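You operate a simulated robot arm through the tools that you are given. There is no shell and no other tool. Be economical: measure what you need, move in short steps, check, and stop when the job is done.

Carry out the task below with a simulated robot arm. There is one attempt and no reset: what you move stays moved.

TASK
Press the strap seal button three times.
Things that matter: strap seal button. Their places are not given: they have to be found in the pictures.

It is judged by the outcome, as a careful person would: the job done as asked, and still so three seconds after it is handed in. It fails if anything else is knocked over, pushed out of place, dropped, spilled or broken.

THE ROBOT
A 7-joint arm with a two-finger parallel gripper, fixed in place. Base frame: the origin is at the foot of the arm, x ahead of it, y to its left, z up. Lengths are in mm, angles in degrees, forces in N, time in s.
Its first joint turns from -66.0 to 66.0 degrees. Payload 2.4 kg.
Tool frame: the origin (TCP) lies between the finger pads and is the grasp point; the fingertips stand 30 mm ahead of it; z points along the fingers, y is the line along which they close. The gripper opens to 94 mm. The fingers are 28 mm wide and 10 mm thick; the gripper's body (50 by 96 mm) begins 55 mm behind the TCP.
Orientation is told as [roll, pitch, yaw] about the base's x, y, z axes, in that order, counted from this pose: with the fingers straight down and closing along the base's y, the tool's x points along the base's -x, its y along +y and its z along -z.

THE INTERFACE
- The arm moves only by the tool nudge_tool. Its argument "series" is a list of rows, each a list of 6 numbers: the shift along the tool's x, y, z in m, then the turn, a rotation vector about the tool's x, y, z in degrees. In form: [[tx, ty, tz, wx, wy, wz], ...]. A call has 1 to 8 rows; each row shifts and turns the commanded pose from where the row before left it, along the tool's axes as they then stand. "gripper" is the opening in per cent of the stroke, from 0 (shut) to 100 (fully open), set as the call begins (left out, the last holds). A row lasts 0.2 s, in which the tool goes at most 50 mm and 8.6 degrees; a call with a longer step from one row to the next is refused whole, and so is a gripper value outside its range. A pose out of reach is approached as far as the arm can. The call stops where the force on the tool passes 40 N (or 10 N more than at its start, if that is more) or the arm is blocked; 0.2 s more then pass. The fingers move at their own pace (about 153 mm/s each) and stop on an object; they squeeze with about 24 N. The grip force told is the motor's: it shows also when the fingers shut on nothing. Time passes only in rows, and 0.2 s behind the last, so rows that do not move let the fingers close. It gives the time, the measured TCP pose, the force on the tool (base axes), the opening and the grip force at its end, in the units of the frame above (readings bear some noise), and new pictures: "pictures" is both (left out), scene, wrist or none.
- Cameras (640 x 400 px; columns grow to the right, rows downward): "scene" is fixed at [41.1, 492.2, 1429.6]; the picture's right is [-0.57, -0.82, 0.00], its down [-0.49, 0.34, -0.80] and it looks along [0.66, -0.46, -0.60] (base axes); focal length 316 px, centre (320, 200). "wrist" rides on the gripper at [-37, 0, -58] in the tool frame; the picture's right is [0.00, -1.00, 0.00], its down [0.97, 0.00, -0.24] and it looks along [0.24, 0.00, 0.97] (tool axes); focal length 218 px, centre (320, 200).
- probe_pixels(camera, pixels): for up to 12 pixels [column, row] of the newest picture of that camera ("zoom" is the newest enlarged one), the place [x, y, z] in the base frame of the surface seen there, good to about 3 mm, but the place of the scene camera against the robot may be out by one fixed shift of up to 18 mm in any direction. No time passes.
- inspect(camera, box): a new picture of the part [left, top, right, bottom] of that camera's present view, enlarged. No time passes.
- close_job(): hands the job in; it is judged then, once.

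Work in short steps. Measure before you move; look again where a grasp or a placing could have gone wrong, and mend it. You have 60 turns and 120 pictures in all, the two below and enlarged ones among them. Open the gripper and draw the arm clear of the work before you hand the job in, unless the task says otherwise; then end with one line.

The tools are called as a command line: name --pt "numbers of a row" for each row, then --argument value for the rest, lists and objects as JSON in quotes. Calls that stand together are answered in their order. nudge_tool: Moves the arm, as the interface text tells. Its arguments: {"type":"object","properties":{"series":{"type":"array"},"gripper":{"type":"number"},"pictures":{"type":"string","enum":["both","scene","wrist","none"]}},"required":["series"]} The other tools are called the same way: probe_pixels (camera, pixels) gives the place of the surface under pixels of a picture; inspect (camera, box) takes an enlarged picture of a part of a camera's view; close_job () hands the job in.

At the start:

```text
time: 0.0
tool_pos: [345.0, 45.6, 1051.2]
ee_rot: [0.1, -0.1, 0.0]
force: [0.4, -0.9, -0.5]
grip_width: 93.9
grasp_force: 0.1
```

scene: 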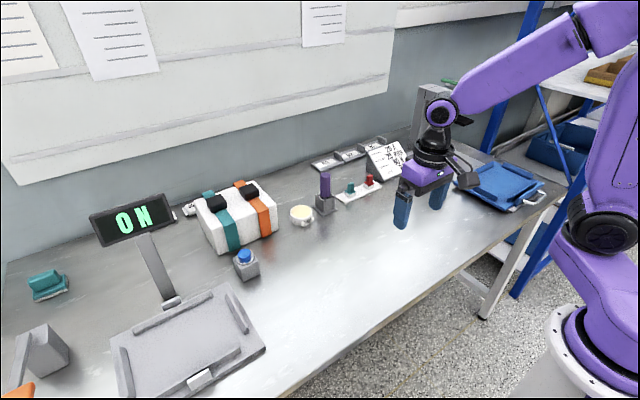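
wrist: 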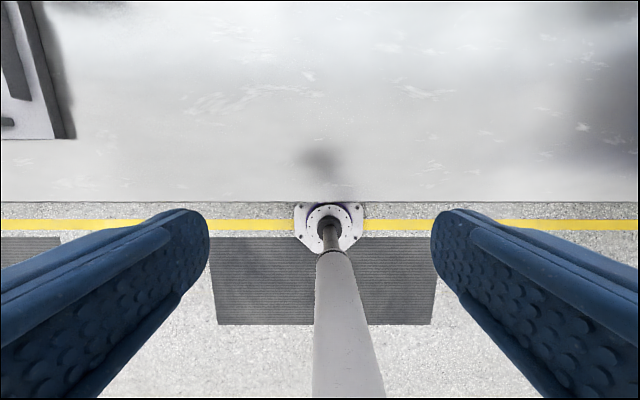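

The candidates for the button are the blue one at (245,262) and the small green and red ones near (358,185). I'll enlarge both areas to read any labels.

inspect --camera "scene" --box '[280, 130, 420, 230]'

inspect --camera "scene" --box '[170, 170, 320, 290]'

inspect --camera "scene" --box '[0, 180, 270, 400]'

```text
4.00 times, centred on (350, 180) of scene
```

zoom: 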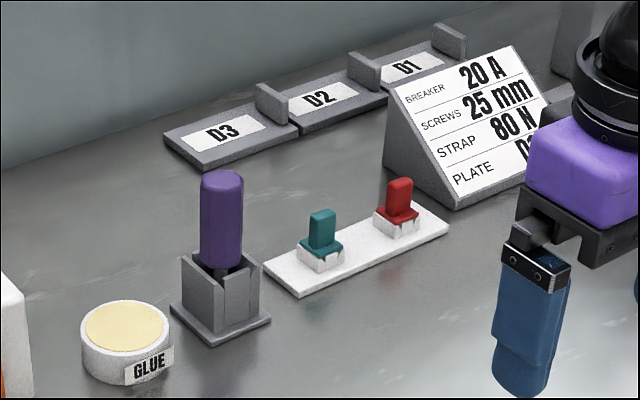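

```text
3.33 times, centred on (245, 230) of scene
```

zoom: 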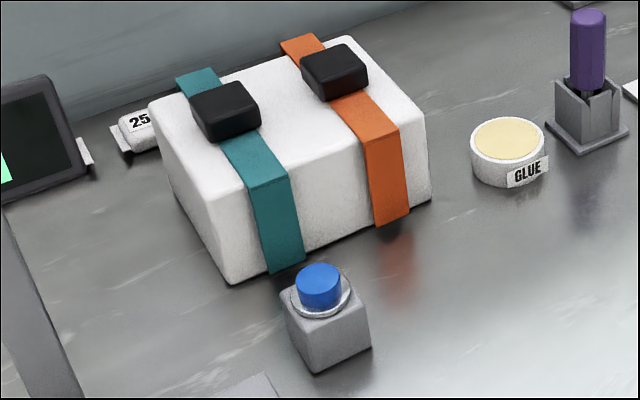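

```text
1.82 times, centred on (135, 290) of scene
```

zoom: 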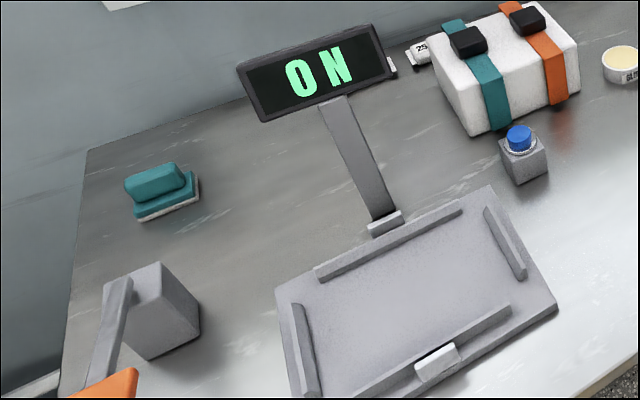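

The blue button in front of the strapped box is the strap seal button. I'll probe its cap, its housing and the box beside it.

probe_pixels --camera "scene" --pixels '[[244, 253], [240, 253], [249, 253], [244, 250], [244, 257], [247, 273], [239, 262], [255, 262], [230, 250], [278, 230], [405, 225], [437, 205]]'

```text
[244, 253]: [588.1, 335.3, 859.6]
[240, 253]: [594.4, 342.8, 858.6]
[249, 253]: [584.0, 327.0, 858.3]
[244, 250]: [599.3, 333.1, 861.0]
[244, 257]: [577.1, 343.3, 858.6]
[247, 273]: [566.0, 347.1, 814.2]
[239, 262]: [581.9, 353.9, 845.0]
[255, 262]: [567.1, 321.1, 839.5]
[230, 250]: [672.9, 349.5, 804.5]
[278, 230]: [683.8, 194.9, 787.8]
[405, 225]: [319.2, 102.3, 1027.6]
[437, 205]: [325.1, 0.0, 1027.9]
```

The readings put the button top near z≈859 and the table well below 856, so I'll check the table height from both cameras.

probe_pixels --camera "scene" --pixels '[[300, 260], [350, 240], [270, 300], [400, 245], [301, 209], [325, 176]]'

probe_pixels --camera "wrist" --pixels '[[320, 180], [320, 100], [150, 100], [30, 120], [500, 100]]'

```text
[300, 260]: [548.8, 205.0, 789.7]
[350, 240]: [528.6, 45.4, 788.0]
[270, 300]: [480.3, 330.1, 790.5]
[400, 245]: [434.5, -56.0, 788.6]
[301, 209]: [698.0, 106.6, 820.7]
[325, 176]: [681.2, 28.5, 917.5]
```

```text
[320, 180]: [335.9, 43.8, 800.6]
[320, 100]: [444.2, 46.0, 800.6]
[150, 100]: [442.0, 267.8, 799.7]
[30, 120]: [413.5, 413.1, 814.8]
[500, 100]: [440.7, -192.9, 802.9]
```

The table is about 800 by the wrist camera against 789 by the scene camera, so the scene z is shifted by about 12. The button top should then be near 870, and the lateral shift is still unknown. I'll move above the area at the present height with the gripper shut and measure with the wrist camera.

nudge_tool --pt "-0.022 0.033 0 0 0 0" --pt "-0.022 0.033 0 0 0 0" --pt "-0.022 0.033 0 0 0 0" --pt "-0.022 0.033 0 0 0 0" --pt "-0.022 0.033 0 0 0 0" --pt "-0.022 0.033 0 0 0 0" --pt "-0.022 0.033 0 0 0 0" --pt "-0.022 0.033 0 0 0 0" --gripper 0

```text
time: 1.8
tool_pos: [516.9, 308.6, 1050.8]
ee_rot: [0.0, 0.0, -0.1]
force: [0.3, -0.4, -0.3]
grip_width: 0.0
grasp_force: 24.3
```

scene: 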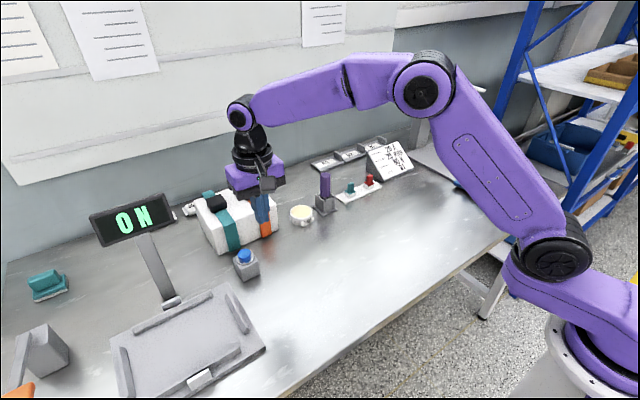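
wrist: 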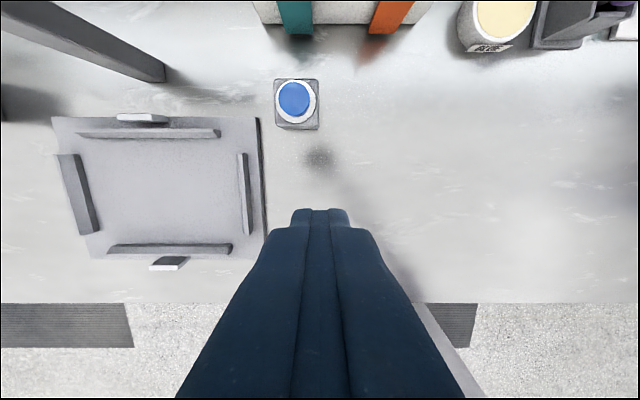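

The wrist camera now shows the button at (294,98). I'll probe its cap centre and edges, its rim and the box.

probe_pixels --camera "wrist" --pixels '[[294, 97], [284, 97], [304, 97], [294, 87], [294, 110], [312, 117], [330, 12], [340, 24], [280, 121]]'

inspect --camera "wrist" --box '[254, 70, 334, 140]'

```text
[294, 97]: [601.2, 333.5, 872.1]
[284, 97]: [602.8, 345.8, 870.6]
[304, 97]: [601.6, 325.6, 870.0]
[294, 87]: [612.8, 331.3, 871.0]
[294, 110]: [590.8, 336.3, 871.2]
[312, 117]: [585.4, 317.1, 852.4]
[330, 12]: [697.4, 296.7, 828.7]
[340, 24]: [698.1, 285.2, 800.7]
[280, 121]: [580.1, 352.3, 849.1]
```

```text
5.71 times, centred on (294, 105) of wrist
```

zoom: 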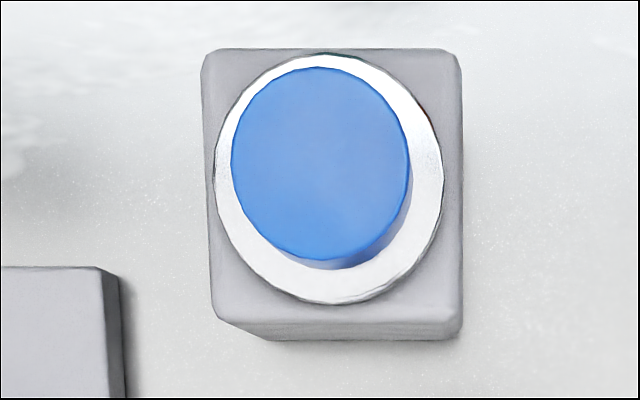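

The cap centre is at (602,335,871), about 34 mm across, at radius 689, just past the nominal reach. I'll move over it, slightly to the near side, and come down to about 17 mm above it.

nudge_tool --pt "-0.041 0.012 0 0 0 0" --pt "-0.041 0.013 0 0 0 0" --pt "0 0 0.045 0 0 0" --pt "0 0 0.045 0 0 0" --pt "0 0 0.043 0 0 0" --pt "0 0 0 0 0 0"

```text
time: 3.2
tool_pos: [594.4, 331.7, 915.5]
ee_rot: [0.0, 0.0, 0.0]
force: [0.3, 0.0, 0.1]
grip_width: 0.0
grasp_force: 23.7
out of reach, approached as far as the arm can: row 2
```

scene: 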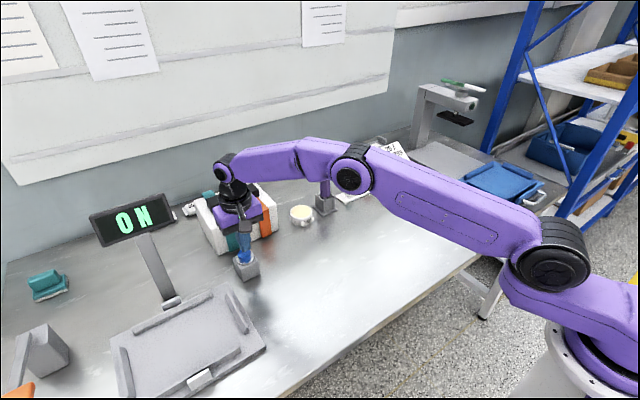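
wrist: 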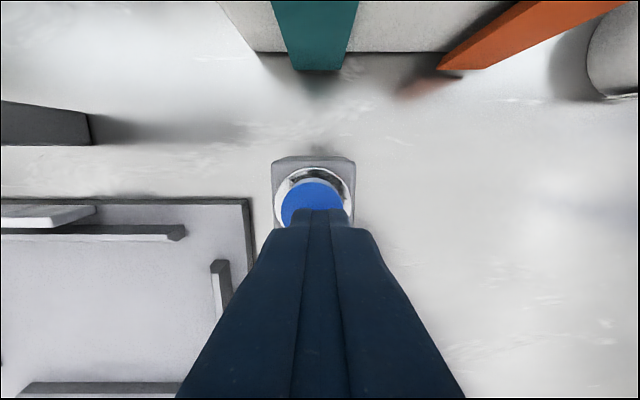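

The move stopped at (594,332) at the reach limit higher up. Being lower should give more reach, so I'll nudge 6 mm further and descend to about 8 mm above the cap.

nudge_tool --pt "-0.006 0.003 0 0 0 0" --pt "0 0 0.007 0 0 0" --pt "0 0 0 0 0 0"

```text
time: 4.0
tool_pos: [602.4, 333.4, 910.9]
ee_rot: [0.1, 0.0, 0.0]
force: [-0.3, -0.6, 0.2]
grip_width: 0.1
grasp_force: 23.9
```

scene: 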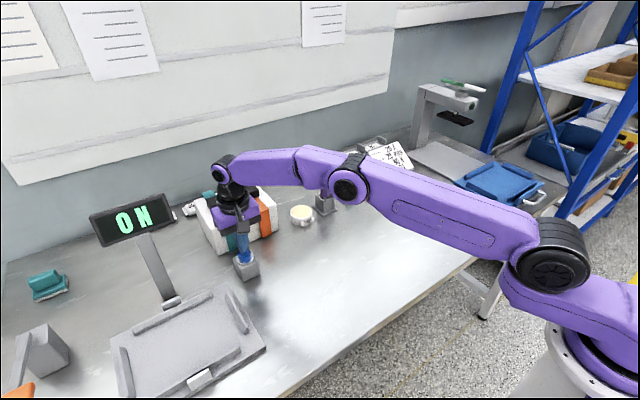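
wrist: 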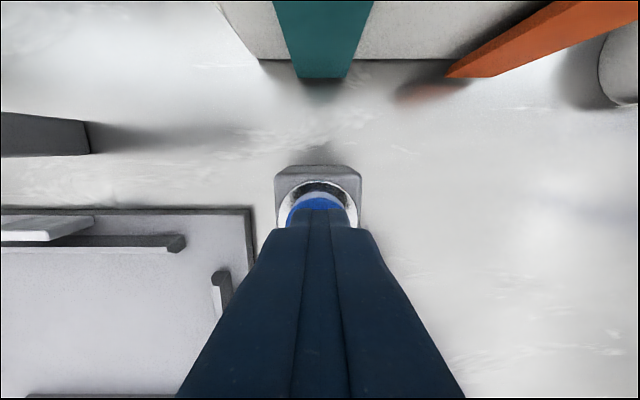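

The tip is centred over the cap at z≈881. I'll descend slowly to touch it and watch the force.

nudge_tool --pt "0 0 0.003 0 0 0" --pt "0 0 0.003 0 0 0" --pt "0 0 0.003 0 0 0" --pt "0 0 0.002 0 0 0" --pictures "wrist"

```text
time: 5.0
tool_pos: [602.8, 333.7, 899.6]
ee_rot: [0.0, 0.0, 0.0]
force: [-0.3, -0.6, -0.4]
grip_width: 0.1
grasp_force: 24.0
```

wrist: 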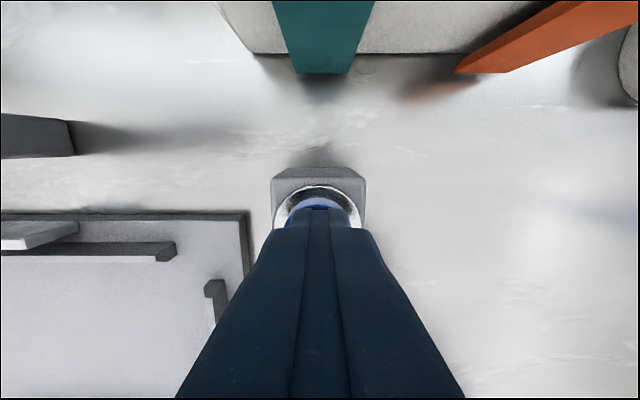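

The tip is at 869.6 with no force yet. I'll continue in 1 mm rows to find contact.

nudge_tool --pt "0 0 0.001 0 0 0" --pt "0 0 0.001 0 0 0" --pictures "none"

```text
time: 5.6
tool_pos: [603.2, 334.3, 897.3]
ee_rot: [-0.1, 0.0, 0.0]
force: [-0.7, 1.3, 1.6]
grip_width: 0.1
grasp_force: 23.8
```

nudge_tool --pt "0 0 0.001 0 0 0" --pt "0 0 0.001 0 0 0" --pictures "none"

```text
time: 6.2
tool_pos: [602.2, 333.0, 896.1]
ee_rot: [0.1, 0.0, -0.1]
force: [1.3, 0.0, 2.2]
grip_width: 0.1
grasp_force: 23.8
```

The force is now a small upward 2 N, so the tip is on the spring. I'll press on, a little at a time.

nudge_tool --pt "0 0 0.001 0 0 0" --pt "0 0 0.001 0 0 0" --pictures "both"

```text
time: 6.8
tool_pos: [604.1, 333.5, 894.5]
ee_rot: [0.0, 0.1, -0.1]
force: [1.3, 0.2, 3.9]
grip_width: 0.0
grasp_force: 23.6
```

scene: 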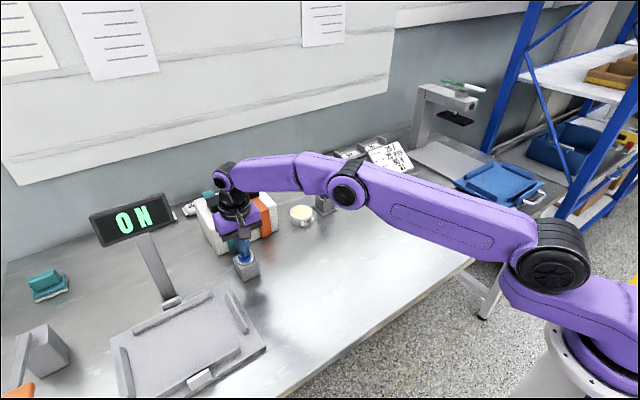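
wrist: 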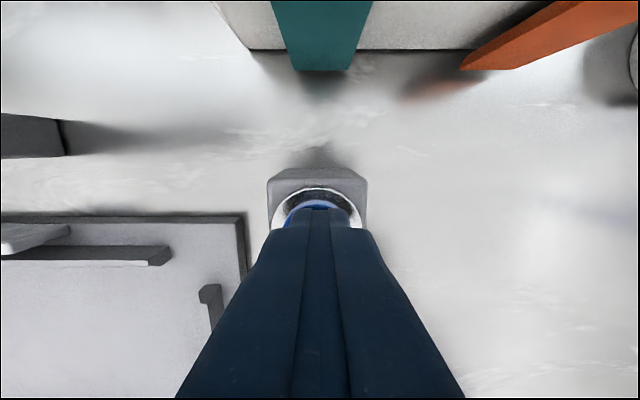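

The spring is about 1 N/mm, and the cap is moving down. I'll keep going until the force rises sharply at the end of travel.

nudge_tool --pt "0 0 0.001 0 0 0" --pt "0 0 0.001 0 0 0" --pt "0 0 0.001 0 0 0" --pictures "wrist"

```text
time: 7.6
tool_pos: [603.4, 333.0, 891.8]
ee_rot: [0.0, 0.0, -0.1]
force: [-10.8, -6.1, 24.0]
grip_width: 0.0
grasp_force: 23.8
```

wrist: 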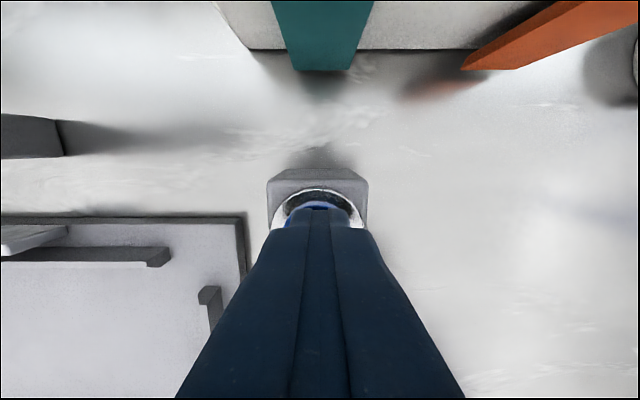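

The force rose to 24 N at z≈892, so the button has bottomed out, which is press one. I'll lift well clear so it springs back, and check the housing hasn't moved.

nudge_tool --pt "0 0 -0.006 0 0 0" --pt "0 0 -0.008 0 0 0" --pt "0 0 0 0 0 0"

```text
time: 8.4
tool_pos: [602.7, 333.8, 903.6]
ee_rot: [0.0, 0.0, 0.0]
force: [0.5, -0.1, 0.8]
grip_width: 0.0
grasp_force: 24.0
```

scene: 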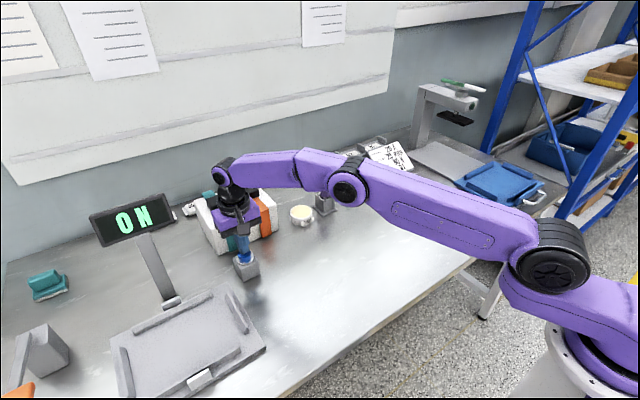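
wrist: 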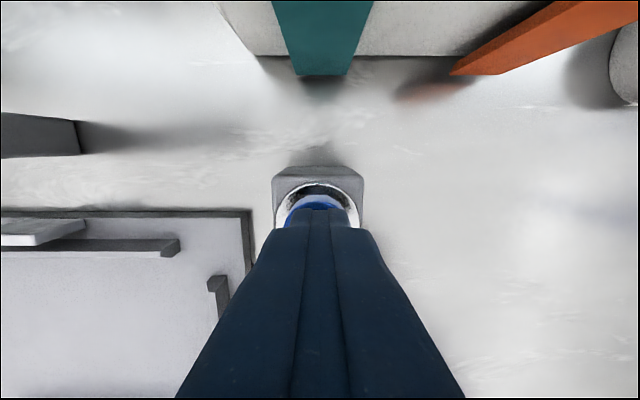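

The housing is unmoved, and the tip is clear of the cap at z≈874. Press two uses the same depth, with the last millimetres slow.

nudge_tool --pt "0 0 0.005 0 0 0" --pt "0 0 0.004 0 0 0" --pt "0 0 0.002 0 0 0" --pt "0 0 0.001 0 0 0" --pt "0 0 0.001 0 0 0" --pt "0 0 0.001 0 0 0" --pictures "none"

```text
time: 9.8
tool_pos: [604.5, 333.5, 893.3]
ee_rot: [0.1, -0.1, 0.0]
force: [-7.2, -4.8, 20.8]
grip_width: 0.0
grasp_force: 24.1
```

Press two bottomed at 21 N. I'll release it clear.

nudge_tool --pt "0 0 -0.006 0 0 0" --pt "0 0 -0.008 0 0 0" --pt "0 0 0 0 0 0" --pictures "wrist"

```text
time: 10.6
tool_pos: [602.3, 333.4, 903.8]
ee_rot: [0.0, 0.1, 0.0]
force: [0.1, 0.0, -0.2]
grip_width: 0.1
grasp_force: 24.1
```

wrist: 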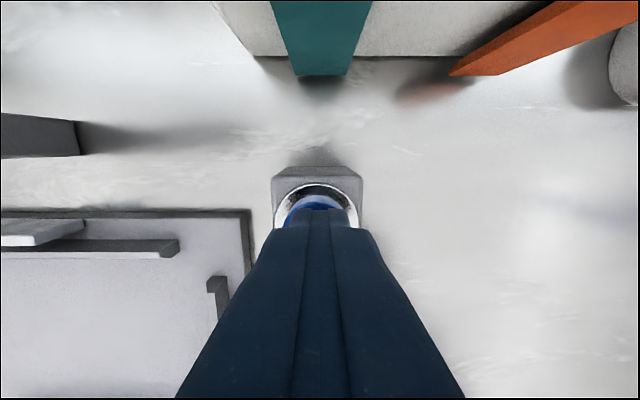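

The button is released with nothing shifted. Press three is the same.

nudge_tool --pt "0 0 0.005 0 0 0" --pt "0 0 0.004 0 0 0" --pt "0 0 0.002 0 0 0" --pt "0 0 0.001 0 0 0" --pt "0 0 0.001 0 0 0" --pt "0 0 0.001 0 0 0" --pictures "none"

```text
time: 12.0
tool_pos: [604.4, 334.2, 892.4]
ee_rot: [0.1, -0.2, -0.1]
force: [-8.7, -6.3, 26.0]
grip_width: 0.0
grasp_force: 23.8
```

Press three bottomed at 26 N. I'll lift off and draw the arm back clear, keeping the gripper shut until it is high.

nudge_tool --pt "0 0 -0.006 0 0 0" --pt "0 0 -0.02 0 0 0" --pt "0.01 -0.003 -0.04 0 0 0" --pt "0.03 -0.01 -0.035 0 0 0" --pt "0.035 -0.02 -0.025 0 0 0" --pt "0.035 -0.02 -0.02 0 0 0"

```text
time: 13.4
tool_pos: [491.2, 276.5, 1038.3]
ee_rot: [0.0, 0.1, 0.1]
force: [-0.3, 0.8, 0.5]
grip_width: 0.0
grasp_force: 23.9
```

scene: 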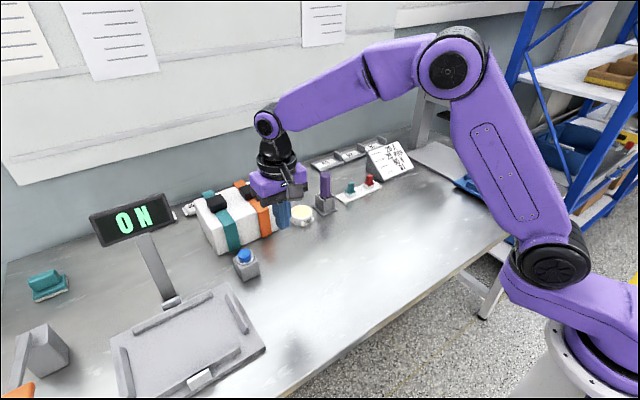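
wrist: 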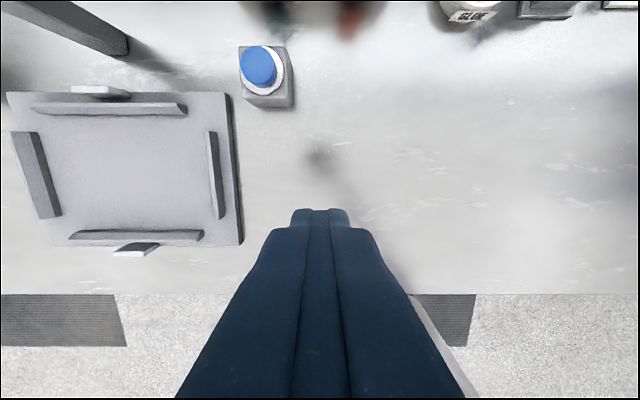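

The button is up again and everything is in place. I'll open the gripper here in free air and draw back a bit more.

nudge_tool --pt "0.035 -0.03 0 0 0 0" --pt "0.035 -0.03 0 0 0 0" --pt "0.035 -0.03 0 0 0 0" --pt "0 0 0 0 0 0" --gripper 100 --pictures "scene"

```text
time: 14.4
tool_pos: [387.0, 187.9, 1037.6]
ee_rot: [0.1, 0.0, 0.0]
force: [0.0, 0.3, 0.4]
grip_width: 93.9
grasp_force: 0.2
```

scene: 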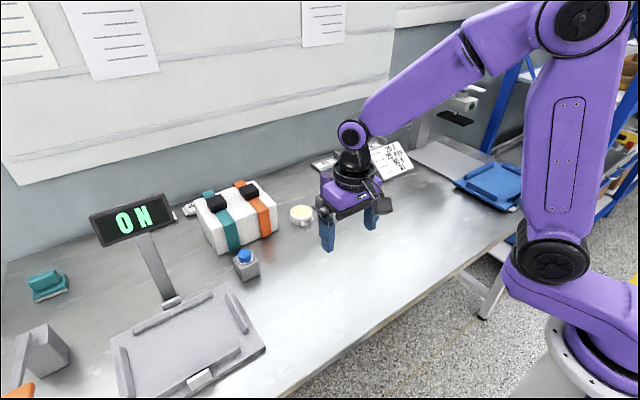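

The arm is clear, the gripper is open and the scene is unchanged, so I'm handing the job in.

close_job

```text
The job is handed in.
```

I pressed the blue button beside the strapped box three times, bottoming it out (21–26 N) and releasing it fully each time. It has no label, so I took it as the strap seal button from where it sits; nothing visibly confirmed the presses registered, and nothing else was moved.
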